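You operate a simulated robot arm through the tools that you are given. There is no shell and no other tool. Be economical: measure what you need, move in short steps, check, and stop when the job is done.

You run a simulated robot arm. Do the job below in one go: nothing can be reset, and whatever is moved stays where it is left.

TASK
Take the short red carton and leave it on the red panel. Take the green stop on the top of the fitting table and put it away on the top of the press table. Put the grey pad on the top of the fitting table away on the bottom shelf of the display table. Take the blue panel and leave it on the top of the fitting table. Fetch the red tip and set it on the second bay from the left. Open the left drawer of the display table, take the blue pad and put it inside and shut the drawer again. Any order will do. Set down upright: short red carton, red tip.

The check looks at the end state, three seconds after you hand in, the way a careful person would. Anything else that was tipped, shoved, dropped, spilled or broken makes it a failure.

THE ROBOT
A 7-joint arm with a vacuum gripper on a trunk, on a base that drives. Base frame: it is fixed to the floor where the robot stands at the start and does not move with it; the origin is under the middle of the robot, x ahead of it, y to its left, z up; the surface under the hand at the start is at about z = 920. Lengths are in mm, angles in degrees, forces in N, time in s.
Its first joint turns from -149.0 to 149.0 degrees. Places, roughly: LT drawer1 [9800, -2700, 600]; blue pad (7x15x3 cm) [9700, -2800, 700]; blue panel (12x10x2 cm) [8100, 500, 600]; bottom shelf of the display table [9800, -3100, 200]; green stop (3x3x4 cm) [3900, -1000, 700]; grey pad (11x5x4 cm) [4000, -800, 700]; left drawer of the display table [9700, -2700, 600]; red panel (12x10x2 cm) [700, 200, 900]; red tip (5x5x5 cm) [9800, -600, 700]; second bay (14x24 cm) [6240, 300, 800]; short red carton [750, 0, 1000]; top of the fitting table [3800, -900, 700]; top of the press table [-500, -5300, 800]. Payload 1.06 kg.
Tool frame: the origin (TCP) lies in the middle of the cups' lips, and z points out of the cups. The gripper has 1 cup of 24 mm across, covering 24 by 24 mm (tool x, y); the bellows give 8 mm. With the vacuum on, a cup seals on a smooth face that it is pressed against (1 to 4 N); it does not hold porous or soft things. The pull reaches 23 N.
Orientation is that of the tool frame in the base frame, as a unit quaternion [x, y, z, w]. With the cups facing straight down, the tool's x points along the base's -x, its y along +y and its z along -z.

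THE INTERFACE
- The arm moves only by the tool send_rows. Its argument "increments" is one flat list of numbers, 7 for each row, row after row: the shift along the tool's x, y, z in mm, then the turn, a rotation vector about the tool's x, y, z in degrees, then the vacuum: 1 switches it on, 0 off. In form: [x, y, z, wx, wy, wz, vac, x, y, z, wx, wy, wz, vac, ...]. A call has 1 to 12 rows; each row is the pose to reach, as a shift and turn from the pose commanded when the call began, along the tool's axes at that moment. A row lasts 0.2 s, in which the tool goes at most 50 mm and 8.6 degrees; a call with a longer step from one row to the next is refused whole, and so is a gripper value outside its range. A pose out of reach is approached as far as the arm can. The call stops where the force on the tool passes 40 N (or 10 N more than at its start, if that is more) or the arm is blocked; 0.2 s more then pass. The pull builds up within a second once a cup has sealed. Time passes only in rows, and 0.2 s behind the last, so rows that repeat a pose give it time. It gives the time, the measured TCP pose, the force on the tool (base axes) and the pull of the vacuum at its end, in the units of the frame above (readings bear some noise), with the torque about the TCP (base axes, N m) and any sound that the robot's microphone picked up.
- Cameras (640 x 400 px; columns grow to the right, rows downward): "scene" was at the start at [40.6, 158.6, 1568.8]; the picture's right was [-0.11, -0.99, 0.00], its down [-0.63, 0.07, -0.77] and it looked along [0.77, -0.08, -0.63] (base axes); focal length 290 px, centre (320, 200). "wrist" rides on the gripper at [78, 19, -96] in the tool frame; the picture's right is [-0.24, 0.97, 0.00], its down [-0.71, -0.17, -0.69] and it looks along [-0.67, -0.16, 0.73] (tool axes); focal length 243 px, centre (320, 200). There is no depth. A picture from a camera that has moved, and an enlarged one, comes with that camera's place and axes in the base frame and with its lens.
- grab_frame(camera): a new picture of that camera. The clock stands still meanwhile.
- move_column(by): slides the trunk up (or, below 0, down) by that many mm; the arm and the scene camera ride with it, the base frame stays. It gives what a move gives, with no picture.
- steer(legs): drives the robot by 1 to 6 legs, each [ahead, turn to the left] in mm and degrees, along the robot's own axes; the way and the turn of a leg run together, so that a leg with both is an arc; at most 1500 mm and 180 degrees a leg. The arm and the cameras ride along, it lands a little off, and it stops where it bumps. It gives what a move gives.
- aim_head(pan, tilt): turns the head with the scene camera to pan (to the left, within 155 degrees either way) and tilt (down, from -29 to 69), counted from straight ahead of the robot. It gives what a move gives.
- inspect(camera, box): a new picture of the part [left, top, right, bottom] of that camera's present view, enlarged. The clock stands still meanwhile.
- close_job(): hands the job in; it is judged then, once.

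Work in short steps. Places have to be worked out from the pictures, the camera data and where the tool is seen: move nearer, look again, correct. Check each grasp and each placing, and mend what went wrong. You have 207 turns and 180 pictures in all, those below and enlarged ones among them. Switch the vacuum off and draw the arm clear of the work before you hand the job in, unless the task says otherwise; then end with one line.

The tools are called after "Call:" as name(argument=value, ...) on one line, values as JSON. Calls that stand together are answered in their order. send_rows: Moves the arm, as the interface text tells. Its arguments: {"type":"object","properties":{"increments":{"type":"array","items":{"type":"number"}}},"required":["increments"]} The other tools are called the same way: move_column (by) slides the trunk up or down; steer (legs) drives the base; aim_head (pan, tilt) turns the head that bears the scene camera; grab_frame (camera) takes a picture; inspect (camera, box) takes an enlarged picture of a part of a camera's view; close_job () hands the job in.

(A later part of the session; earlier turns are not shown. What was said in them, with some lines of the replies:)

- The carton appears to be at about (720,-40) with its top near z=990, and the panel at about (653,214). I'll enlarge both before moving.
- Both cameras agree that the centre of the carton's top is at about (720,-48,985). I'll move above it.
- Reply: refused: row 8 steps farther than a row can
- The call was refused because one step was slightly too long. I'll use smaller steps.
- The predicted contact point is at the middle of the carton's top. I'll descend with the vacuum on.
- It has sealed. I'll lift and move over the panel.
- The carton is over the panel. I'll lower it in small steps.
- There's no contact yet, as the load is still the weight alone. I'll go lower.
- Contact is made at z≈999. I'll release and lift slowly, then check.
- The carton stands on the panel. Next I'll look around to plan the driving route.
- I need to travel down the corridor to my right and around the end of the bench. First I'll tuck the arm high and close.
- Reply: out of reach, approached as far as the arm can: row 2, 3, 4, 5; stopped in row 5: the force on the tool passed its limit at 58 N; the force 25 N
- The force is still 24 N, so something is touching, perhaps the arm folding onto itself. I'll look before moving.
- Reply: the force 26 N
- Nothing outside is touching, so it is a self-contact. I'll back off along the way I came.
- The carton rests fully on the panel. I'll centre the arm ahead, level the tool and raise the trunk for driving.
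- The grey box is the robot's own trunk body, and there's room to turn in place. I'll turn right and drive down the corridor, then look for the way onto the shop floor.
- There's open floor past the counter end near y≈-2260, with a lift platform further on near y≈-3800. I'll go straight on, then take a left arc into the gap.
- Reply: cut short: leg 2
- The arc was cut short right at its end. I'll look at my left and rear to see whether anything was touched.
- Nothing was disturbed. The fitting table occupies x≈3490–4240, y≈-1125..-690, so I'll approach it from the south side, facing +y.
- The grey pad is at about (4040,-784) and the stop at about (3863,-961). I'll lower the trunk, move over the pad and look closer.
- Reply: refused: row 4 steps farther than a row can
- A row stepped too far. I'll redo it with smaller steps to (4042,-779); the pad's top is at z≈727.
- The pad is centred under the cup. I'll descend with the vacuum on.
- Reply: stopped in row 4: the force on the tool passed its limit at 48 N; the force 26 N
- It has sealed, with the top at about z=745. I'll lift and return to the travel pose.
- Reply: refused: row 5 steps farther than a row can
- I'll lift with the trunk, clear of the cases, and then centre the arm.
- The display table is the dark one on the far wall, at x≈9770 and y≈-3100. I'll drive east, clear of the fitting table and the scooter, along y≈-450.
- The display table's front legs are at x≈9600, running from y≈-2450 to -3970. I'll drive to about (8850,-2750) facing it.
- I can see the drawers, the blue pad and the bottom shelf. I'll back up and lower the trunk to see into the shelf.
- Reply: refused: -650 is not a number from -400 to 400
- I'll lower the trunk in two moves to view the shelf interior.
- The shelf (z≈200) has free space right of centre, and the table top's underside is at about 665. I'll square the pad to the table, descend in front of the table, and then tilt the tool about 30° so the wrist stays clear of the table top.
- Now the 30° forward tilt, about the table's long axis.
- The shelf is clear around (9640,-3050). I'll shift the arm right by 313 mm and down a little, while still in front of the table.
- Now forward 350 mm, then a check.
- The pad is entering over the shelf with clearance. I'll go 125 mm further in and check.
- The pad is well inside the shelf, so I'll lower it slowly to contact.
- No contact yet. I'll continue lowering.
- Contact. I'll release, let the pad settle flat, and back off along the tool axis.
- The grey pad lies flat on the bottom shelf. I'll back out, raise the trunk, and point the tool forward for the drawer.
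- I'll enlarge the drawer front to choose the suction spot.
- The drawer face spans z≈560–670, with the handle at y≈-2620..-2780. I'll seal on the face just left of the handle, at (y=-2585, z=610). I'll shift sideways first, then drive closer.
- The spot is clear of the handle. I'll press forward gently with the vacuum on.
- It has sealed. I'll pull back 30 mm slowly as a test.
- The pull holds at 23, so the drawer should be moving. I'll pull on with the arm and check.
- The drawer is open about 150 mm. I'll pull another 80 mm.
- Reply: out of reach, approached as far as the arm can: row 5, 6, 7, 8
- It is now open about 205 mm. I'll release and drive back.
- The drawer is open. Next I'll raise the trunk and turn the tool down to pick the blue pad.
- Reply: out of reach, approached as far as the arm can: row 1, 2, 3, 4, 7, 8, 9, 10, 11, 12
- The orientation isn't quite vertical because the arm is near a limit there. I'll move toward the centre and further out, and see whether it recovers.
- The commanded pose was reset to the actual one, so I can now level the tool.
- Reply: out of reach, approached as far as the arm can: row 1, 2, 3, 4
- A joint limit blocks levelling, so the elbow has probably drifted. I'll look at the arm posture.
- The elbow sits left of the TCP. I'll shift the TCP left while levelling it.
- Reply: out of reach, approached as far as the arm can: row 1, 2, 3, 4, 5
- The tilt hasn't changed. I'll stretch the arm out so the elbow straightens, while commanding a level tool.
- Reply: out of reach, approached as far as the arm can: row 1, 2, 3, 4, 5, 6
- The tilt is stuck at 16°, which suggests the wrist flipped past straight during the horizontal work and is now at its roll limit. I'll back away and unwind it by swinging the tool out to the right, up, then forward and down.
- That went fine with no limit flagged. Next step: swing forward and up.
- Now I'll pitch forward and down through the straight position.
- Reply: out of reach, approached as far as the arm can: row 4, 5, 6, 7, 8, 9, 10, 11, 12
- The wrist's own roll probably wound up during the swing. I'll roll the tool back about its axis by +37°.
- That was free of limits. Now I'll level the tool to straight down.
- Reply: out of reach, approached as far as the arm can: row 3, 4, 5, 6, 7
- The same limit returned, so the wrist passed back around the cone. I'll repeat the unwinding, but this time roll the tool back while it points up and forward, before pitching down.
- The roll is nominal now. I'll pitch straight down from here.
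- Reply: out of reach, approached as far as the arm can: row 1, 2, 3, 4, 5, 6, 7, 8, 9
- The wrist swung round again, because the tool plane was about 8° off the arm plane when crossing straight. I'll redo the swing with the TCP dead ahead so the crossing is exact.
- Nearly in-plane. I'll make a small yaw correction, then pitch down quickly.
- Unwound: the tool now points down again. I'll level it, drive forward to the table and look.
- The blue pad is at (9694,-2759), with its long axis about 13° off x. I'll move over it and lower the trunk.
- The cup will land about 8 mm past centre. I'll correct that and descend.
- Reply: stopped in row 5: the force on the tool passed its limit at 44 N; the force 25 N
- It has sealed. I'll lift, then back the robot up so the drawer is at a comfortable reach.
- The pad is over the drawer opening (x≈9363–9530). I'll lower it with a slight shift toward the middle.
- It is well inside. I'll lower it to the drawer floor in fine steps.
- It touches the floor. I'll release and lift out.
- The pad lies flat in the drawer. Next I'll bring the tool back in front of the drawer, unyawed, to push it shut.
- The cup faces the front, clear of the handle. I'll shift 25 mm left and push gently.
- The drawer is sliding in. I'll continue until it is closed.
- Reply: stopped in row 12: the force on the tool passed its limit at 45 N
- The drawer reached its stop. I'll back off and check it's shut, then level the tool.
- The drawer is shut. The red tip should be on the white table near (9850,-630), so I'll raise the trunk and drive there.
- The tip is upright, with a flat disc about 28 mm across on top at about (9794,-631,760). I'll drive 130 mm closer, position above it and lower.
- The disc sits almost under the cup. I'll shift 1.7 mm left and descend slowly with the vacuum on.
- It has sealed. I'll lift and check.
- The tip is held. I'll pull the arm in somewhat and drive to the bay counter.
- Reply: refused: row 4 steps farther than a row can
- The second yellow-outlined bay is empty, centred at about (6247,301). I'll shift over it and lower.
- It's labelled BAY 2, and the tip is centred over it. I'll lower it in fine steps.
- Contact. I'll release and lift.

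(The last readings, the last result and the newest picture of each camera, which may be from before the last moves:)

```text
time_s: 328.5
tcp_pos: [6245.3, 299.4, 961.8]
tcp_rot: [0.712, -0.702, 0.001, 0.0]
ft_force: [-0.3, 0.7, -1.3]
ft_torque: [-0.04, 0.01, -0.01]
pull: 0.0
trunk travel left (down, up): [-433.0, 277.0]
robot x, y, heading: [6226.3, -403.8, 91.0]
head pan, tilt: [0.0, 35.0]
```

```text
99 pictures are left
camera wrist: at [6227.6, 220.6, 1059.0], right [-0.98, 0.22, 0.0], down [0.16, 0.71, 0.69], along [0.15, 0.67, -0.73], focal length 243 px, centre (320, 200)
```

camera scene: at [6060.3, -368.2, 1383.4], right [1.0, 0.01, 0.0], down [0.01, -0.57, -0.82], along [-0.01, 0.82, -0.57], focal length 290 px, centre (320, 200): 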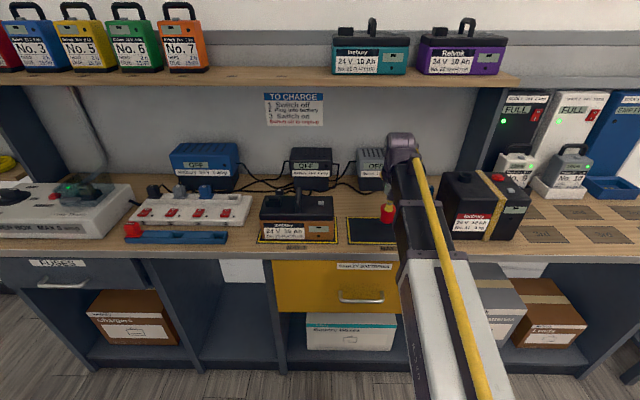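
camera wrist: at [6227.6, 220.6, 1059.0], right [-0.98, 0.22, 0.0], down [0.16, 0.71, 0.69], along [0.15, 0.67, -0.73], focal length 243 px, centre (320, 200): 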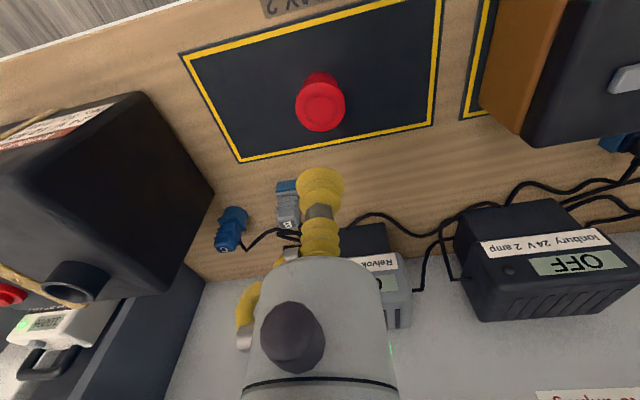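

The tip stands upright in bay 2. Next I'll fetch the blue panel, so raise, back off and drive to (8100,-500).

Call:
move_column(by=270)

Call:
steer(legs=[[-150, 0], [0, -91], [936, 0], [936, 0], [0, 90]])

Call:
grab_frame(camera="scene")

Call:
grab_frame(camera="wrist")

```text
time_s: 331.2
tcp_pos: [6245.1, 298.7, 1232.7]
tcp_rot: [0.712, -0.702, -0.001, -0.001]
ft_force: [-0.1, 0.2, -0.5]
ft_torque: [0.0, -0.02, -0.01]
pull: 0.0
trunk travel left (down, up): [-703.0, 7.0]
robot x, y, heading: [6228.5, -405.1, 90.8]
head pan, tilt: [0.0, 35.0]
```

```text
time_s: 349.4
tcp_pos: [8131.8, 139.4, 1232.9]
tcp_rot: [0.707, -0.707, -0.001, 0.0]
ft_force: [-1.1, 0.5, -0.4]
ft_torque: [-0.02, 0.0, 0.0]
pull: 0.0
trunk travel left (down, up): [-703.0, 7.0]
robot x, y, heading: [8108.9, -564.4, 90.2]
head pan, tilt: [0.0, 35.0]
```

```text
98 pictures are left
camera scene: at [7939.1, -525.3, 1653.3], right [1.0, 0.0, 0.0], down [0.0, -0.57, -0.82], along [0.0, 0.82, -0.57], focal length 290 px, centre (320, 200)
```

scene: 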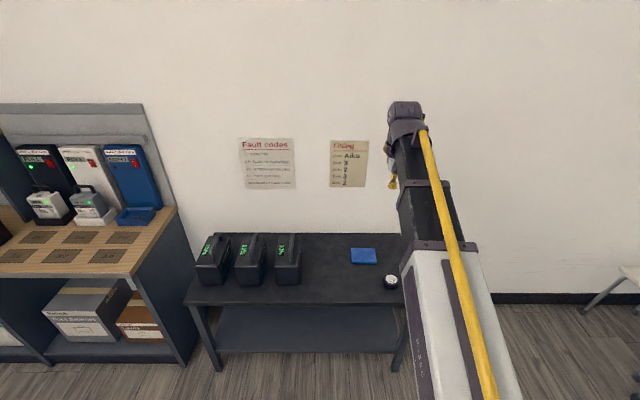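

```text
97 pictures are left
camera wrist: at [8112.7, 61.6, 1328.6], right [-0.97, 0.23, 0.0], down [0.17, 0.71, 0.69], along [0.16, 0.67, -0.73], focal length 243 px, centre (320, 200)
```

wrist: 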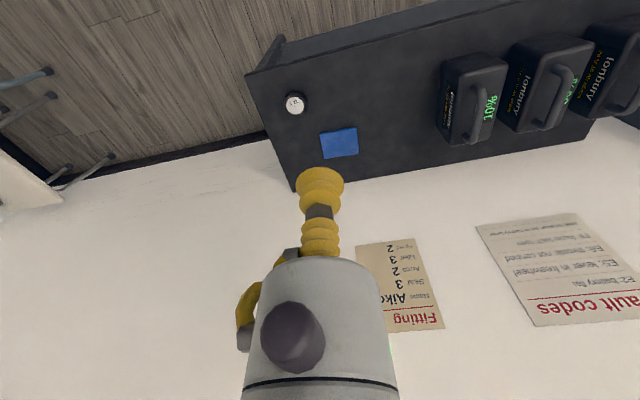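

The blue panel is at about (8145,456) with its top near z≈647. I'll drive 250 mm closer and lower.

Call:
steer(legs=[[250, 0]])

Call:
move_column(by=-400)

Call:
send_rows(increments=[-33, -7, 15, 0, 0, 0, 0, -66, -14, 30, 0, 0, 0, 0, -66, -14, 60, 0, 0, 0, 0, -66, -14, 60, 0, 0, 0, 0])

Call:
grab_frame(camera="wrist")

```text
time_s: 351.2
tcp_pos: [8131.0, 391.6, 1231.7]
tcp_rot: [0.708, -0.706, 0.001, 0.0]
ft_force: [-0.1, -0.4, 0.5]
ft_torque: [0.01, -0.03, 0.0]
pull: 0.1
trunk travel left (down, up): [-703.0, 7.0]
robot x, y, heading: [8110.1, -315.7, 90.1]
head pan, tilt: [0.0, 35.0]
```

```text
time_s: 355.0
tcp_pos: [8130.8, 391.7, 832.9]
tcp_rot: [0.708, -0.706, 0.0, 0.0]
ft_force: [-0.6, -0.6, -0.1]
ft_torque: [-0.01, 0.0, -0.02]
pull: 0.0
trunk travel left (down, up): [-303.0, 407.0]
robot x, y, heading: [8107.7, -312.9, 90.2]
head pan, tilt: [0.0, 35.0]
```

```text
time_s: 356.0
tcp_pos: [8145.6, 458.4, 771.3]
tcp_rot: [0.709, -0.706, -0.001, 0.0]
ft_force: [0.1, -0.3, 0.7]
ft_torque: [0.03, -0.03, -0.03]
pull: 0.0
trunk travel left (down, up): [-303.0, 407.0]
robot x, y, heading: [8105.8, -313.1, 90.1]
head pan, tilt: [0.0, 35.0]
```

```text
96 pictures are left
camera wrist: at [8126.2, 379.7, 868.5], right [-0.97, 0.23, 0.0], down [0.17, 0.71, 0.69], along [0.16, 0.67, -0.73], focal length 243 px, centre (320, 200)
```

wrist: 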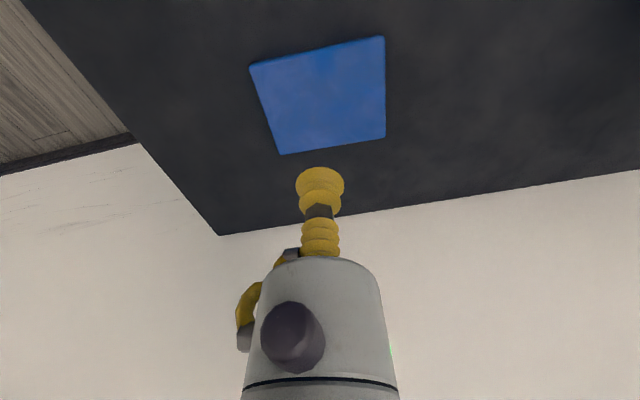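

The panel is centred. I'll descend with the vacuum on.

Call:
send_rows(increments=[0, 0, 45, 0, 0, 0, 1, 0, 0, 90, 0, 0, 0, 1, 0, 0, 108, 0, 0, 0, 1, 0, 0, 112, 0, 0, 0, 1, 0, 0, 115, 0, 0, 0, 1, 0, 0, 118, 0, 0, 0, 1, 0, 0, 121, 0, 0, 0, 1, 0, 0, 124, 0, 0, 0, 1, 0, 0, 127, 0, 0, 0, 1, 0, 0, 130, 0, 0, 0, 1])

```text
time_s: 358.2
tcp_pos: [8144.4, 457.1, 643.7]
tcp_rot: [0.708, -0.706, -0.001, -0.001]
ft_force: [0.1, 0.8, -0.9]
ft_torque: [-0.02, 0.0, 0.01]
pull: 0.1
trunk travel left (down, up): [-303.0, 407.0]
robot x, y, heading: [8108.8, -312.8, 90.1]
head pan, tilt: [0.0, 35.0]
```

Call:
send_rows(increments=[0, 0, 3, 0, 0, 0, 1, 0, 0, 6, 0, 0, 0, 1, 0, 0, 9, 0, 0, 0, 1, 0, 0, 12, 0, 0, 0, 1, 0, 0, 15, 0, 0, 0, 1, 0, 0, 18, 0, 0, 0, 1, 0, 0, 20, 0, 0, 0, 1])

```text
time_s: 359.8
tcp_pos: [8144.9, 456.8, 624.9]
tcp_rot: [0.708, -0.706, -0.001, -0.002]
ft_force: [0.9, 6.2, 28.2]
ft_torque: [-0.11, 0.01, 0.05]
pull: 22.6
trunk travel left (down, up): [-303.0, 407.0]
robot x, y, heading: [8105.7, -316.0, 90.1]
head pan, tilt: [0.0, 35.0]
```

It has sealed. I'll lift and drive to the fitting table by the earlier route.

Call:
send_rows(increments=[0, 0, -15, 0, 0, 0, 1, 0, 0, -55, 0, 0, 0, 1, 16, 0, -95, 0, 0, 0, 1, 46, 0, -110, 0, 0, 0, 1, 46, 0, -110, 0, 0, 0, 1])

Call:
move_column(by=400)

Call:
steer(legs=[[-250, 0], [0, 90], [1250, 0], [1250, 0], [0, 48], [1400, 0]])

```text
time_s: 361.0
tcp_pos: [8144.7, 410.5, 732.1]
tcp_rot: [0.708, -0.706, 0.0, 0.001]
ft_force: [-0.2, 0.3, -1.6]
ft_torque: [-0.06, 0.01, 0.0]
pull: 22.8
trunk travel left (down, up): [-303.0, 407.0]
robot x, y, heading: [8106.2, -314.6, 90.1]
head pan, tilt: [0.0, 35.0]
```

```text
time_s: 364.8
tcp_pos: [8142.8, 412.0, 1131.0]
tcp_rot: [0.709, -0.705, 0.0, -0.001]
ft_force: [1.0, 0.1, -1.0]
ft_torque: [-0.01, -0.02, 0.01]
pull: 23.3
trunk travel left (down, up): [-703.0, 7.0]
robot x, y, heading: [8112.4, -312.9, 90.1]
head pan, tilt: [0.0, 35.0]
```

```text
time_s: 391.0
tcp_pos: [4194.6, -2175.7, 1130.8]
tcp_rot: [0.91, 0.414, -0.001, 0.0]
ft_force: [0.4, 0.0, -1.9]
ft_torque: [-0.03, 0.01, 0.0]
pull: 23.3
trunk travel left (down, up): [-703.0, 7.0]
robot x, y, heading: [4701.3, -1657.1, -131.3]
head pan, tilt: [0.0, 35.0]
```

Call:
steer(legs=[[0, -55], [796, 0], [0, -83.7]])

Call:
grab_frame(camera="scene")

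Call:
grab_frame(camera="wrist")

```text
time_s: 401.3
tcp_pos: [3931.7, -843.9, 1131.5]
tcp_rot: [0.714, -0.7, -0.001, -0.001]
ft_force: [0.2, 0.7, -1.6]
ft_torque: [-0.03, -0.03, 0.02]
pull: 23.4
trunk travel left (down, up): [-703.0, 7.0]
robot x, y, heading: [3907.3, -1566.1, 91.1]
head pan, tilt: [0.0, 35.0]
```

```text
95 pictures are left
camera scene: at [3735.8, -1531.3, 1653.4], right [1.0, 0.02, 0.0], down [0.01, -0.57, -0.82], along [-0.02, 0.82, -0.57], focal length 290 px, centre (320, 200)
```

scene: 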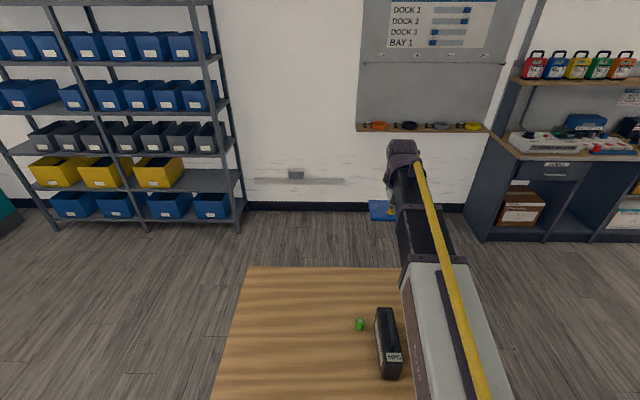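

```text
94 pictures are left
camera wrist: at [3914.3, -922.2, 1228.0], right [-0.98, 0.22, 0.0], down [0.16, 0.71, 0.69], along [0.15, 0.67, -0.73], focal length 243 px, centre (320, 200)
```

wrist: 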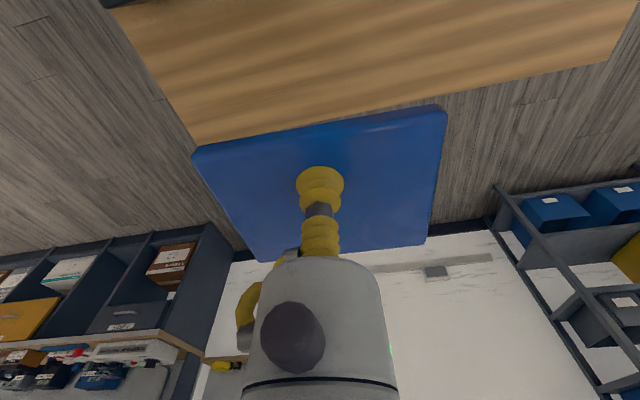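

I'll set the panel on the free left area of the table, around (3700,-850). I'll move sideways first, then down.

Call:
send_rows(increments=[0, 40, 0, 0, 0, 0, 1, 0, 80, 0, 0, 0, 0, 1, 1, 120, 0, 0, 0, 0, 1, 1, 160, 0, 0, 0, 0, 1, 1.5, 200, 0, 0, 0, 0, 1, 1.5, 232, 0, 0, 0, 0, 1, 1.5, 232, 0, 0, 0, 0, 1])

Call:
move_column(by=-320)

Call:
grab_frame(camera="wrist")

Call:
grab_frame(camera="scene")

```text
time_s: 402.9
tcp_pos: [3698.5, -851.4, 1132.7]
tcp_rot: [0.714, -0.7, 0.001, -0.002]
ft_force: [0.6, 0.2, -0.7]
ft_torque: [0.01, 0.0, 0.0]
pull: 23.1
trunk travel left (down, up): [-703.0, 7.0]
robot x, y, heading: [3909.8, -1571.8, 91.0]
head pan, tilt: [0.0, 35.0]
```

```text
time_s: 406.1
tcp_pos: [3699.1, -850.4, 812.3]
tcp_rot: [0.714, -0.7, 0.0, 0.0]
ft_force: [-0.4, 0.7, -1.4]
ft_torque: [-0.01, -0.02, -0.03]
pull: 23.0
trunk travel left (down, up): [-383.0, 327.0]
robot x, y, heading: [3911.2, -1571.5, 91.2]
head pan, tilt: [0.0, 35.0]
```

```text
93 pictures are left
camera wrist: at [3682.1, -928.8, 908.2], right [-0.98, 0.22, 0.0], down [0.16, 0.71, 0.69], along [0.15, 0.67, -0.73], focal length 243 px, centre (320, 200)
```

wrist: 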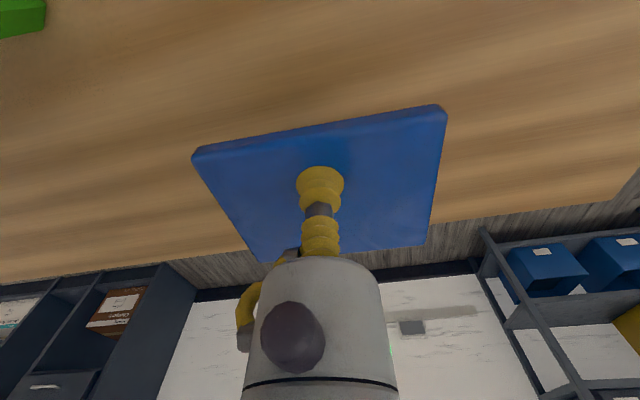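

```text
92 pictures are left
camera scene: at [3735.6, -1531.3, 1333.4], right [1.0, 0.02, 0.0], down [0.01, -0.57, -0.82], along [-0.02, 0.82, -0.57], focal length 290 px, centre (320, 200)
```

scene: 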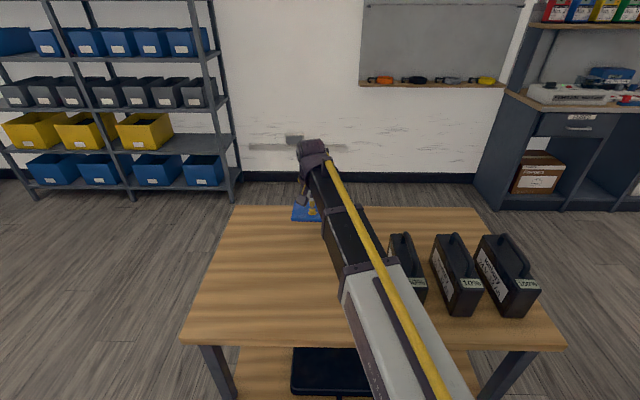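

The panel is well inside the table area. I'll lower it to contact.

Call:
send_rows(increments=[0, 0, 40, 0, 0, 0, 1, 0, 0, 70, 0, 0, 0, 1, 0, 0, 76, 0, 0, 0, 1, 0, 0, 79, 0, 0, 0, 1, 0, 0, 82, 0, 0, 0, 1, 0, 0, 85, 0, 0, 0, 1, 0, 0, 87, 0, 0, 0, 1])

```text
time_s: 407.7
tcp_pos: [3698.9, -848.9, 726.1]
tcp_rot: [0.714, -0.7, -0.001, -0.001]
ft_force: [-0.9, 4.0, 20.0]
ft_torque: [-0.01, 0.01, 0.08]
pull: 22.7
trunk travel left (down, up): [-383.0, 327.0]
robot x, y, heading: [3907.0, -1566.1, 91.1]
head pan, tilt: [0.0, 35.0]
```

Contact. I'll release and lift, then move over towards the green stop.

Call:
send_rows(increments=[0, 0, -2, 0, 0, 0, 0, 0, 0, -2, 0, 0, 0, 0, 0, 0, -2, 0, 0, 0, 0, 0, 0, -2, 0, 0, 0, 0, 0, 0, -10, 0, 0, 0, 0, 0, 0, -50, 0, 0, 0, 0, 0, 0, -95, 0, 0, 0, 0, 0, 0, -110, 0, 0, 0, 0])

Call:
move_column(by=120)

Call:
send_rows(increments=[28, -30, 0, 0, 0, 0, 0, 56, -60, 0, 0, 0, 0, 0, 84, -90, 0, 0, 0, 0, 0, 84, -130, 0, 0, 0, 0, 0, 84, -160, 0, 0, 0, 0, 0, 84, -160, 0, 0, 0, 0, 0])

Call:
grab_frame(camera="wrist")

Call:
grab_frame(camera="scene")

```text
time_s: 409.5
tcp_pos: [3699.2, -851.0, 834.2]
tcp_rot: [0.714, -0.701, 0.0, -0.001]
ft_force: [0.7, 0.3, 0.7]
ft_torque: [0.0, -0.01, 0.02]
pull: 0.1
trunk travel left (down, up): [-383.0, 327.0]
robot x, y, heading: [3904.7, -1566.6, 91.1]
head pan, tilt: [0.0, 35.0]
```

```text
time_s: 411.0
tcp_pos: [3698.7, -851.3, 955.9]
tcp_rot: [0.714, -0.701, 0.001, -0.001]
ft_force: [0.8, 1.0, 0.7]
ft_torque: [0.01, 0.01, 0.06]
pull: 0.0
trunk travel left (down, up): [-503.0, 207.0]
robot x, y, heading: [3903.7, -1570.7, 91.2]
head pan, tilt: [0.0, 35.0]
```

```text
time_s: 412.4
tcp_pos: [3860.0, -932.2, 955.3]
tcp_rot: [0.714, -0.7, -0.001, -0.001]
ft_force: [0.3, 0.2, -0.5]
ft_torque: [0.0, 0.0, 0.0]
pull: 0.0
trunk travel left (down, up): [-503.0, 207.0]
robot x, y, heading: [3903.7, -1569.7, 90.9]
head pan, tilt: [0.0, 35.0]
```

```text
91 pictures are left
camera wrist: at [3843.6, -1010.8, 1051.4], right [-0.98, 0.22, 0.0], down [0.16, 0.71, 0.69], along [0.15, 0.67, -0.73], focal length 243 px, centre (320, 200)
```

wrist: 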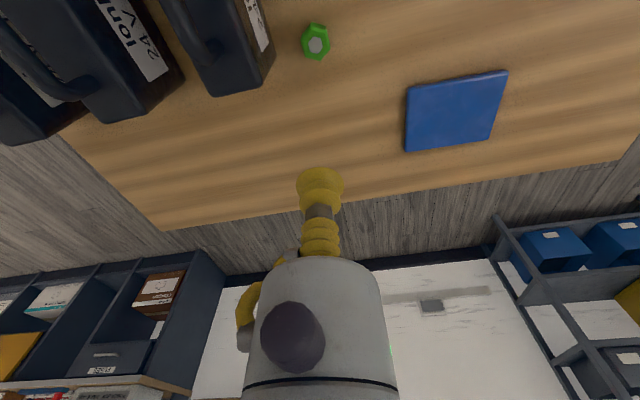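

```text
90 pictures are left
camera scene: at [3735.8, -1531.3, 1453.4], right [1.0, 0.02, 0.0], down [0.01, -0.57, -0.82], along [-0.02, 0.82, -0.57], focal length 290 px, centre (320, 200)
```

scene: 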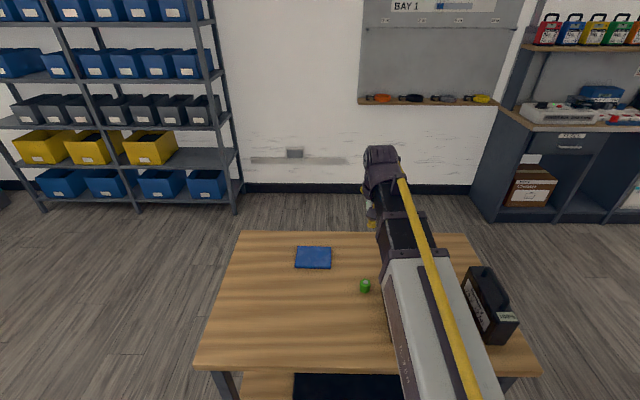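

The panel is well placed. The stop's top is at about (3859,-957,744), but a case stands about 60 mm to its right, so I'll yaw the tool 85° to keep the gripper's hose and camera away from the case.

Call:
send_rows(increments=[5, 0, 0, 0, 0, 8, 0, 10, 0, 0, 0, 0, 16, 0, 15, 0, 0, 0, 0, 24, 0, 20, 0, 0, 0, 0, 32, 0, 25, 1, 0, 0, 0, 40, 0, 25, 1, 0, 0, 0, 48, 0, 25, 1, 0, 0, 0, 56, 0, 25, 1, 0, 0, 0, 64, 0, 25, 1, 0, 0, 0, 72, 0, 25, 1, 0, 0, 0, 80, 0, 25, 1, 0, 0, 0, 85, 0, 25, 1, 0, 0, 0, 85, 0])

Call:
grab_frame(camera="wrist")

```text
time_s: 415.0
tcp_pos: [3860.8, -957.4, 955.1]
tcp_rot: [-0.053, 0.999, 0.002, 0.001]
ft_force: [1.0, -0.1, 0.1]
ft_torque: [0.02, -0.01, -0.02]
pull: 0.1
trunk travel left (down, up): [-503.0, 207.0]
robot x, y, heading: [3906.8, -1571.8, 90.8]
head pan, tilt: [0.0, 35.0]
```

```text
89 pictures are left
camera wrist: at [3780.5, -946.2, 1051.3], right [0.13, 0.99, 0.0], down [0.72, -0.1, 0.69], along [0.68, -0.09, -0.73], focal length 243 px, centre (320, 200)
```

wrist: 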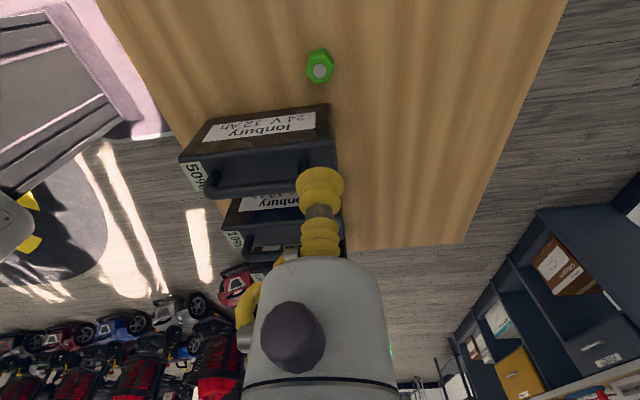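

Call:
send_rows(increments=[0, 0, 45, 0, 0, 0, 0, 0, 0, 90, 0, 0, 0, 0, 0, 0, 130, 0, 0, 0, 0, 0, 0, 150, 0, 0, 0, 0, 0, 0, 150, 0, 0, 0, 0])

Call:
inspect(camera="wrist", box=[240, 60, 400, 200])

```text
time_s: 416.2
tcp_pos: [3860.1, -957.6, 803.6]
tcp_rot: [-0.053, 0.999, 0.001, 0.001]
ft_force: [0.1, 0.2, -0.7]
ft_torque: [0.0, 0.0, 0.0]
pull: 0.0
trunk travel left (down, up): [-503.0, 207.0]
robot x, y, heading: [3905.9, -1570.0, 91.0]
head pan, tilt: [0.0, 35.0]
```

```text
2.86 times, centred on (320, 130) of wrist
camera zoom: at [3780.1, -946.1, 899.9], right [0.13, 0.99, 0.0], down [0.72, -0.1, 0.69], along [0.68, -0.09, -0.73], focal length 693 px, centre (320, 400)
```

zoom: 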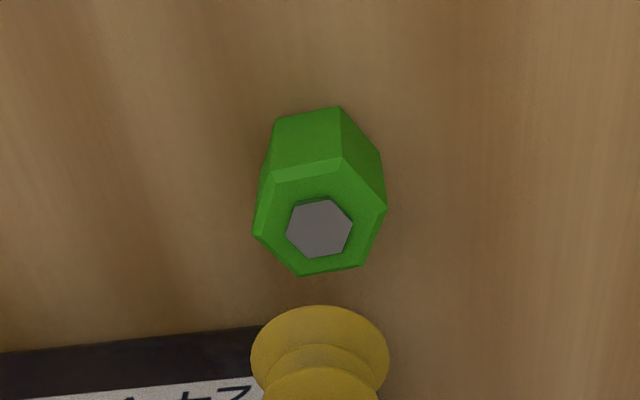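

I'll descend 32 mm with a 3 mm forward correction and look again.

Call:
send_rows(increments=[-3, 0, 20, 0, 0, 0, 0, -3, 0, 32, 0, 0, 0, 0, -3, 0, 32, 0, 0, 0, 0])

Call:
inspect(camera="wrist", box=[240, 80, 400, 220])

```text
time_s: 417.0
tcp_pos: [3863.5, -957.7, 771.7]
tcp_rot: [-0.053, 0.999, 0.001, 0.0]
ft_force: [0.0, -0.1, -0.5]
ft_torque: [0.01, -0.02, 0.04]
pull: 0.1
trunk travel left (down, up): [-503.0, 207.0]
robot x, y, heading: [3907.0, -1569.4, 91.1]
head pan, tilt: [0.0, 35.0]
```

```text
2.86 times, centred on (320, 150) of wrist
camera zoom: at [3783.6, -945.8, 868.4], right [0.13, 0.99, 0.0], down [0.72, -0.1, 0.69], along [0.68, -0.09, -0.73], focal length 693 px, centre (320, 343)
```

zoom: 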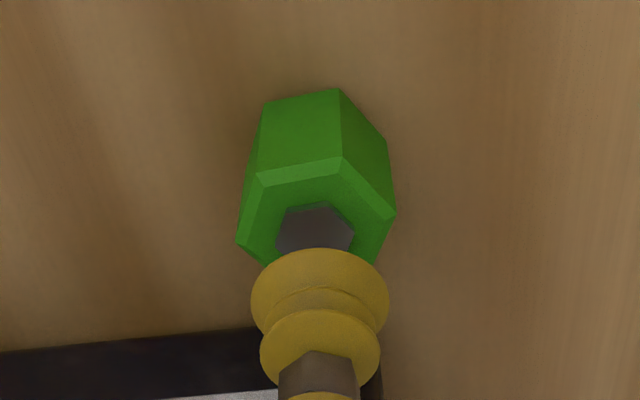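

Nearly centred. I'll nudge 2 mm forward and 1 mm right, then descend with the vacuum on.

Call:
send_rows(increments=[-2.3, -1, 12, 0, 0, 0, 1, -2.3, -1, 19, 0, 0, 0, 1, -2.3, -1, 22, 0, 0, 0, 1, -2.3, -1, 24, 0, 0, 0, 1, -2.3, -1, 26, 0, 0, 0, 1, -2.3, -1, 28, 0, 0, 0, 1, -2.3, -1, 30, 0, 0, 0, 1, -2.3, -1, 30, 0, 0, 0, 1, -2.3, -1, 30, 0, 0, 0, 1])

```text
time_s: 418.7
tcp_pos: [3864.8, -957.1, 746.3]
tcp_rot: [-0.053, 0.999, 0.004, 0.001]
ft_force: [0.2, 1.1, 28.2]
ft_torque: [-0.08, -0.08, 0.03]
pull: 0.1
trunk travel left (down, up): [-503.0, 207.0]
robot x, y, heading: [3904.7, -1571.1, 90.9]
head pan, tilt: [0.0, 35.0]
stopped in row 8: the force on the tool passed its limit at 41 N (the readings are from after the stop); the commanded pose is now the measured one
```

It's pressed but hasn't sealed, so the lip isn't centred on the ring. I'll back off a little and look.

Call:
send_rows(increments=[0, 0, -3, 0, 0, 0, 1, 0, 0, -3, 0, 0, 0, 1, 0, 0, -3, 0, 0, 0, 1])

Call:
inspect(camera="wrist", box=[240, 80, 400, 220])

```text
time_s: 419.5
tcp_pos: [3866.1, -958.1, 747.2]
tcp_rot: [-0.053, 0.999, 0.001, 0.001]
ft_force: [-2.0, -0.7, 9.1]
ft_torque: [0.06, -0.01, -0.03]
pull: 0.1
trunk travel left (down, up): [-503.0, 207.0]
robot x, y, heading: [3904.4, -1570.9, 91.2]
head pan, tilt: [0.0, 35.0]
```

```text
2.86 times, centred on (320, 150) of wrist
camera zoom: at [3786.3, -947.0, 843.6], right [0.13, 0.99, 0.0], down [0.72, -0.1, 0.69], along [0.68, -0.09, -0.73], focal length 693 px, centre (320, 343)
```

zoom: 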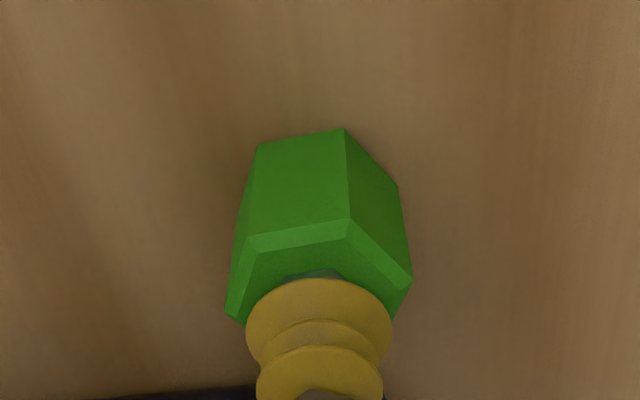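

The hex recess is showing on the near side, so the cup is about 4–5 mm too far forward and the top is nearer z≈752. I'll lift, shift back 4.5 mm and press again gently.

Call:
send_rows(increments=[0, 0, -12, 0, 0, 0, 1, 4.5, 0, -12, 0, 0, 0, 1, 4.5, 0, -6, 0, 0, 0, 1, 4.5, 0, -4, 0, 0, 0, 1, 4.5, 0, -2, 0, 0, 0, 1, 4.5, 0, -1, 0, 0, 0, 1, 4.5, 0, -1, 0, 0, 0, 1, 4.5, 0, -1, 0, 0, 0, 1])

Call:
inspect(camera="wrist", box=[240, 80, 400, 220])

```text
time_s: 421.3
tcp_pos: [3861.5, -957.8, 749.5]
tcp_rot: [-0.053, 0.999, 0.002, 0.0]
ft_force: [1.8, 1.3, 13.0]
ft_torque: [0.04, 0.0, -0.04]
pull: 23.1
trunk travel left (down, up): [-503.0, 207.0]
robot x, y, heading: [3905.4, -1569.3, 91.1]
head pan, tilt: [0.0, 35.0]
```

```text
2.86 times, centred on (320, 150) of wrist
camera zoom: at [3782.4, -947.5, 844.7], right [0.13, 0.99, 0.0], down [0.72, -0.1, 0.69], along [0.68, -0.09, -0.73], focal length 693 px, centre (320, 343)
```

zoom: 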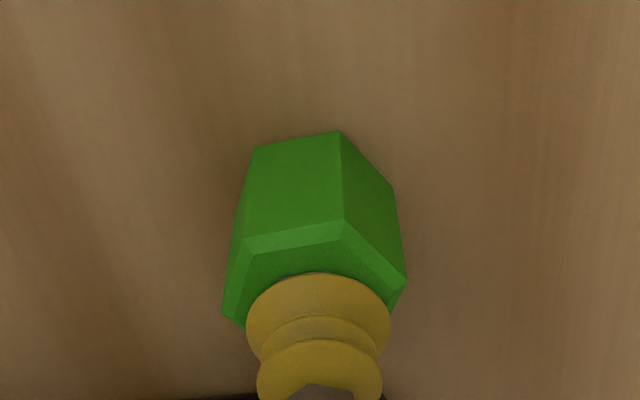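

It has sealed at 23 N. I'll lift, unyaw, raise the trunk and check the grip.

Call:
send_rows(increments=[0, 0, -15, 0, 0, 0, 1, 0, 0, -60, 0, 0, 0, 1, 0, 0, -100, 0, 0, 0, 1, 0, 0, -120, 0, 0, 0, 1])

Call:
move_column(by=200)

Call:
send_rows(increments=[0, 0, 0, 0, 0, -8, 1, 0, 0, 0, 0, 0, -16, 1, 0, 0, 0, 0, 0, -24, 1, 0, 0, 0, 0, 0, -32, 1, -10, 0, 0, 0, 0, -40, 1, -10, 20, 0, 0, 0, -48, 1, -10, 40, 0, 0, 0, -56, 1, -10, 60, 0, 0, 0, -64, 1, -10, 80, 0, 0, 0, -72, 1, -10, 80, 0, 0, 0, -80, 1, -10, 80, 0, 0, 0, -85, 1, -10, 80, 0, 0, 0, -85, 1])

Call:
grab_frame(camera="wrist")

```text
time_s: 422.3
tcp_pos: [3860.6, -958.7, 870.0]
tcp_rot: [-0.054, 0.999, 0.001, 0.001]
ft_force: [-0.1, 0.9, 0.1]
ft_torque: [-0.01, 0.01, 0.01]
pull: 23.1
trunk travel left (down, up): [-503.0, 207.0]
robot x, y, heading: [3910.1, -1569.9, 91.3]
head pan, tilt: [0.0, 35.0]
```

```text
time_s: 424.5
tcp_pos: [3861.0, -957.5, 1069.3]
tcp_rot: [-0.052, 0.999, 0.002, 0.001]
ft_force: [-0.6, -0.4, 0.5]
ft_torque: [-0.02, 0.0, -0.01]
pull: 23.0
trunk travel left (down, up): [-703.0, 7.0]
robot x, y, heading: [3903.3, -1568.2, 91.3]
head pan, tilt: [0.0, 35.0]
```

```text
time_s: 427.1
tcp_pos: [3862.4, -876.5, 1069.4]
tcp_rot: [0.714, -0.7, -0.001, -0.001]
ft_force: [0.3, 0.9, -0.2]
ft_torque: [0.0, 0.01, -0.04]
pull: 23.0
trunk travel left (down, up): [-703.0, 7.0]
robot x, y, heading: [3903.5, -1567.6, 91.2]
head pan, tilt: [0.0, 35.0]
```

```text
84 pictures are left
camera wrist: at [3845.4, -955.8, 1165.6], right [-0.98, 0.21, 0.0], down [0.16, 0.71, 0.69], along [0.15, 0.67, -0.73], focal length 243 px, centre (320, 200)
```

wrist: 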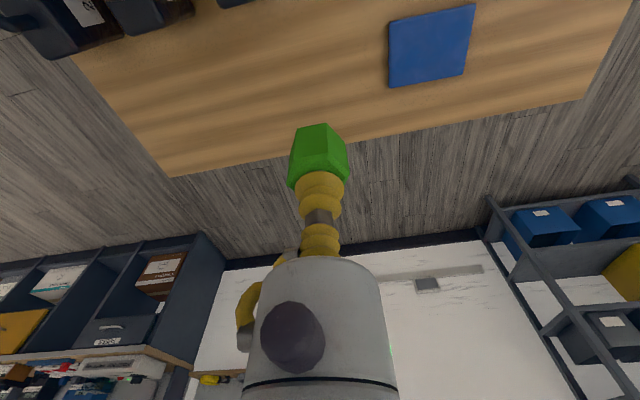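

The stop is held and the blue panel lies on the table. I'll drive to the corridor gap.

Call:
send_rows(increments=[-10, 0, -40, 0, 0, 0, 1, -20, 0, -80, 0, 0, 0, 1, -20, 0, -100, 0, 0, 0, 1])

Call:
steer(legs=[[0, 110.5], [1151, 0], [1151, 0], [1151, 0], [0, 61]])

Call:
aim_head(pan=0, tilt=25)

Call:
grab_frame(camera="scene")

```text
time_s: 427.9
tcp_pos: [3862.2, -857.2, 1170.8]
tcp_rot: [0.713, -0.701, -0.001, -0.001]
ft_force: [0.4, 1.2, -0.9]
ft_torque: [-0.03, -0.06, -0.06]
pull: 23.2
trunk travel left (down, up): [-703.0, 7.0]
robot x, y, heading: [3907.1, -1568.9, 91.0]
head pan, tilt: [0.0, 35.0]
```

```text
time_s: 452.0
tcp_pos: [669.1, -3608.8, 1170.7]
tcp_rot: [0.746, 0.666, -0.002, 0.0]
ft_force: [-0.5, -0.1, -0.5]
ft_torque: [0.0, -0.02, 0.01]
pull: 23.2
trunk travel left (down, up): [-703.0, 7.0]
robot x, y, heading: [717.6, -2894.1, -96.7]
head pan, tilt: [0.0, 35.0]
```

```text
time_s: 452.8
tcp_pos: [669.0, -3608.5, 1170.9]
tcp_rot: [0.745, 0.667, -0.001, 0.001]
ft_force: [-1.1, 0.3, 0.0]
ft_torque: [-0.02, 0.03, 0.0]
pull: 23.2
trunk travel left (down, up): [-703.0, 7.0]
robot x, y, heading: [717.5, -2899.2, -96.2]
head pan, tilt: [0.0, 25.0]
```

```text
83 pictures are left
camera scene: at [882.7, -2966.6, 1669.1], right [-0.99, 0.11, 0.0], down [0.05, 0.42, -0.91], along [-0.1, -0.9, -0.42], focal length 290 px, centre (320, 200)
```

scene: 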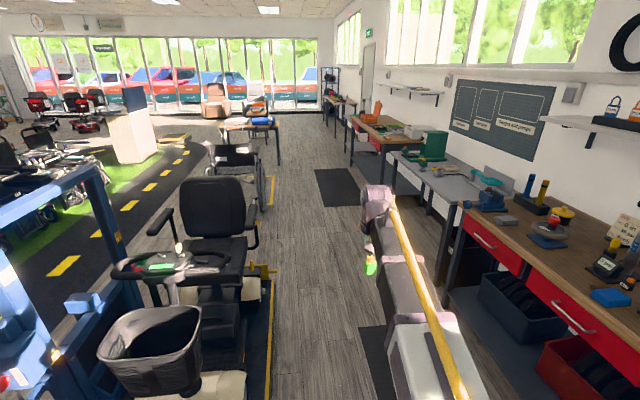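

The corridor runs between x≈-250 and 1075, and the press table is the grey-topped one near y≈-5250. I'll drive down to (420,-5200) and turn toward it.

Call:
steer(legs=[[0, -1], [1170, 0], [1150, 0], [0, -82.5]])

Call:
aim_head(pan=0, tilt=40)

Call:
grab_frame(camera="scene")

Call:
grab_frame(camera="wrist")

```text
time_s: 468.1
tcp_pos: [-268.9, -5257.5, 1170.1]
tcp_rot: [1.0, 0.013, -0.001, 0.0]
ft_force: [-0.7, -0.1, 0.0]
ft_torque: [0.0, -0.01, -0.02]
pull: 23.0
trunk travel left (down, up): [-703.0, 7.0]
robot x, y, heading: [442.7, -5207.6, -178.6]
head pan, tilt: [0.0, 25.0]
```

```text
time_s: 468.8
tcp_pos: [-267.5, -5257.4, 1170.6]
tcp_rot: [1.0, 0.012, -0.002, -0.001]
ft_force: [-0.7, -0.1, -0.4]
ft_torque: [0.02, 0.0, 0.02]
pull: 23.1
trunk travel left (down, up): [-703.0, 7.0]
robot x, y, heading: [441.7, -5212.5, -178.2]
head pan, tilt: [0.0, 40.0]
```

```text
82 pictures are left
camera scene: at [406.5, -5383.1, 1645.9], right [-0.02, 1.0, 0.0], down [0.64, 0.02, -0.77], along [-0.77, -0.02, -0.64], focal length 290 px, centre (320, 200)
```

scene: 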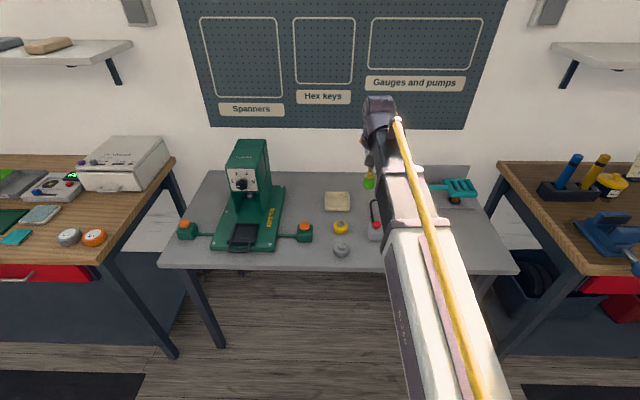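

```text
81 pictures are left
camera wrist: at [-189.8, -5273.6, 1265.9], right [-0.21, -0.98, 0.0], down [-0.71, 0.15, 0.69], along [-0.67, 0.15, -0.73], focal length 243 px, centre (320, 200)
```

wrist: 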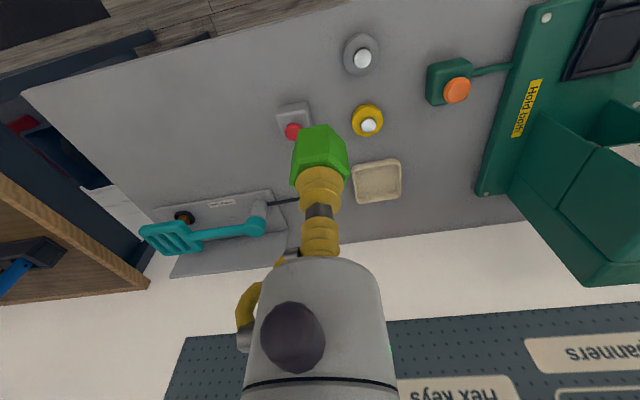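

There's free table surface at about (-390,-5010), right of the button box. I'll drive 80 mm closer, move over it and lower.

Call:
steer(legs=[[80, 0]])

Call:
send_rows(increments=[-6, -42, 0, 0, 0, 0, 1, -12, -84, 0, 0, 0, 0, 1, -18, -126, 0, 0, 0, 0, 1, -24, -168, 0, 0, 0, 0, 1, -30, -210, 0, 0, 0, 0, 1, -36, -250, 0, 0, 0, 0, 1, -36, -250, 0, 0, 0, 0, 1])

Call:
move_column(by=-260)

Call:
grab_frame(camera="wrist")

Call:
grab_frame(camera="scene")

```text
time_s: 469.9
tcp_pos: [-350.7, -5258.5, 1169.4]
tcp_rot: [1.0, 0.013, -0.001, 0.0]
ft_force: [-0.9, -0.2, -0.4]
ft_torque: [0.01, -0.03, -0.02]
pull: 22.8
trunk travel left (down, up): [-703.0, 7.0]
robot x, y, heading: [364.7, -5212.1, -178.7]
head pan, tilt: [0.0, 40.0]
```

```text
time_s: 471.5
tcp_pos: [-391.5, -5010.2, 1170.0]
tcp_rot: [1.0, 0.012, -0.002, 0.0]
ft_force: [-0.2, -0.1, 0.1]
ft_torque: [0.01, -0.03, 0.01]
pull: 22.9
trunk travel left (down, up): [-703.0, 7.0]
robot x, y, heading: [359.0, -5209.6, -178.7]
head pan, tilt: [0.0, 40.0]
```

```text
time_s: 474.1
tcp_pos: [-392.3, -5009.0, 911.2]
tcp_rot: [1.0, 0.013, -0.002, 0.0]
ft_force: [-0.5, 0.2, 0.7]
ft_torque: [0.03, -0.02, 0.04]
pull: 22.8
trunk travel left (down, up): [-443.0, 267.0]
robot x, y, heading: [361.2, -5211.1, -178.7]
head pan, tilt: [0.0, 40.0]
```

```text
80 pictures are left
camera wrist: at [-312.5, -5026.3, 1006.8], right [-0.21, -0.98, 0.0], down [-0.71, 0.15, 0.69], along [-0.67, 0.15, -0.73], focal length 243 px, centre (320, 200)
```

wrist: 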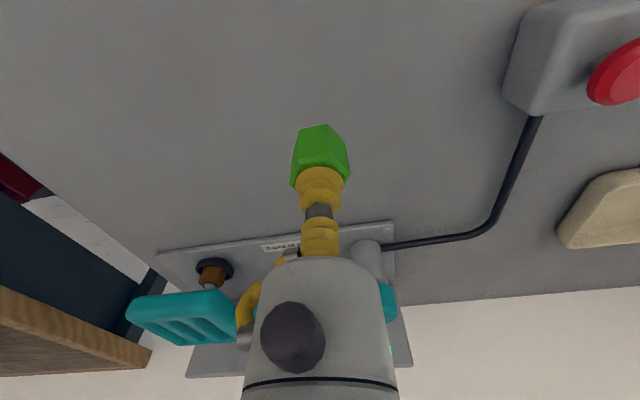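

```text
79 pictures are left
camera scene: at [326.0, -5385.1, 1385.8], right [-0.02, 1.0, 0.0], down [0.64, 0.02, -0.77], along [-0.77, -0.02, -0.64], focal length 290 px, centre (320, 200)
```

scene: 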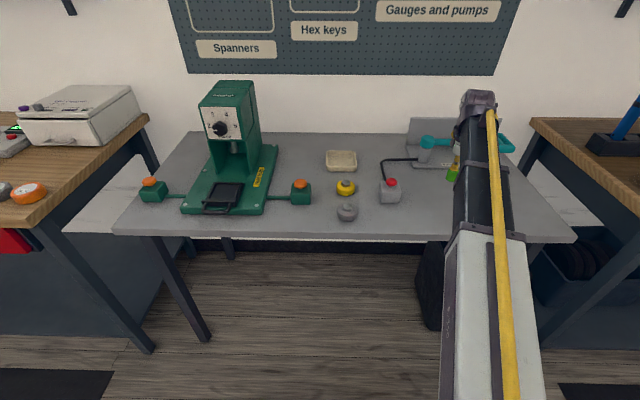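

Clear all around. I'll lower the stop to contact.

Call:
send_rows(increments=[0, 0, 35, 0, 0, 0, 1, 0, 0, 50, 0, 0, 0, 1, 0, 0, 54, 0, 0, 0, 1, 0, 0, 57, 0, 0, 0, 1, 0, 0, 60, 0, 0, 0, 1, 0, 0, 63, 0, 0, 0, 1, 0, 0, 66, 0, 0, 0, 1])

```text
time_s: 475.8
tcp_pos: [-391.1, -5009.2, 844.4]
tcp_rot: [1.0, 0.012, -0.002, 0.0]
ft_force: [0.1, -0.1, 0.0]
ft_torque: [0.02, 0.03, -0.03]
pull: 22.9
trunk travel left (down, up): [-443.0, 267.0]
robot x, y, heading: [358.5, -5208.5, -178.6]
head pan, tilt: [0.0, 40.0]
```

Call:
send_rows(increments=[0, 0, 2, 0, 0, 0, 1, 0, 0, 4, 0, 0, 0, 1, 0, 0, 6, 0, 0, 0, 1, 0, 0, 8, 0, 0, 0, 1, 0, 0, 9, 0, 0, 0, 1])

```text
time_s: 476.9
tcp_pos: [-391.3, -5011.0, 837.0]
tcp_rot: [1.0, 0.013, -0.002, -0.001]
ft_force: [-0.3, 1.1, 3.3]
ft_torque: [-0.02, 0.0, -0.02]
pull: 22.4
trunk travel left (down, up): [-443.0, 267.0]
robot x, y, heading: [358.0, -5212.0, -178.6]
head pan, tilt: [0.0, 40.0]
```

Light contact. I'll release and lift.

Call:
send_rows(increments=[0, 0, 1, 0, 0, 0, 0, 0, 0, 1, 0, 0, 0, 0, 0, 0, 0, 0, 0, 0, 0, 0, 0, -1, 0, 0, 0, 0, 0, 0, -5, 0, 0, 0, 0, 0, 0, -15, 0, 0, 0, 0, 0, 0, -50, 0, 0, 0, 0, 0, 0, -95, 0, 0, 0, 0, 0, 0, -130, 0, 0, 0, 0])

Call:
grab_frame(camera="wrist")

```text
time_s: 478.9
tcp_pos: [-391.2, -5009.9, 967.1]
tcp_rot: [1.0, 0.012, -0.002, 0.001]
ft_force: [-0.9, -0.7, -0.5]
ft_torque: [0.0, -0.01, 0.05]
pull: 0.0
trunk travel left (down, up): [-443.0, 267.0]
robot x, y, heading: [363.8, -5210.0, -178.3]
head pan, tilt: [0.0, 40.0]
```

```text
78 pictures are left
camera wrist: at [-312.0, -5026.5, 1063.2], right [-0.21, -0.98, 0.0], down [-0.71, 0.15, 0.69], along [-0.67, 0.15, -0.73], focal length 243 px, centre (320, 200)
```

wrist: 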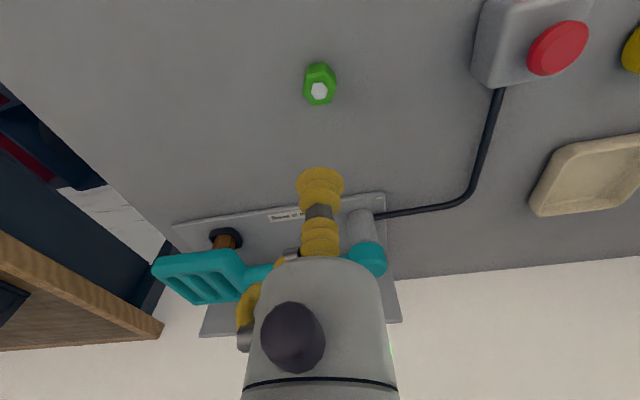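

The stop stands on the press table. I'll draw the arm clear by raising it and backing up, then hand in.

Call:
move_column(by=200)

Call:
steer(legs=[[-250, 0]])

Call:
grab_frame(camera="scene")

```text
time_s: 481.1
tcp_pos: [-390.6, -5009.5, 1166.5]
tcp_rot: [1.0, 0.012, -0.002, 0.001]
ft_force: [0.9, -0.5, -0.1]
ft_torque: [0.01, 0.04, -0.01]
pull: 0.1
trunk travel left (down, up): [-643.0, 67.0]
robot x, y, heading: [360.5, -5212.2, -178.4]
head pan, tilt: [0.0, 40.0]
```

```text
time_s: 482.9
tcp_pos: [-141.2, -5004.5, 1166.9]
tcp_rot: [1.0, 0.013, -0.002, 0.0]
ft_force: [-0.3, 0.0, -0.1]
ft_torque: [0.0, -0.03, 0.02]
pull: 0.1
trunk travel left (down, up): [-643.0, 67.0]
robot x, y, heading: [609.6, -5206.8, -178.6]
head pan, tilt: [0.0, 40.0]
```

```text
77 pictures are left
camera scene: at [576.8, -5378.8, 1585.8], right [-0.03, 1.0, 0.0], down [0.64, 0.02, -0.77], along [-0.77, -0.02, -0.64], focal length 290 px, centre (320, 200)
```

scene: 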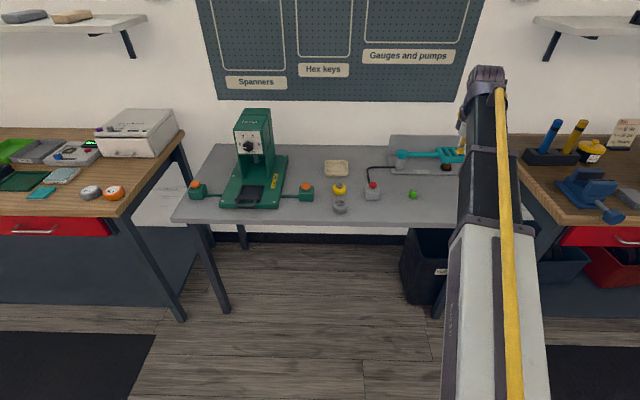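

All six parts are in place, the vacuum is off and the arm is clear, so I'm handing in.

Call:
close_job()

```text
The job is handed in.
```

All six items are where the task asked, as seen in the pictures after each placing: the red carton and red tip are upright, the blue pad is in the shut drawer, and I saw nothing else knocked or shoved.
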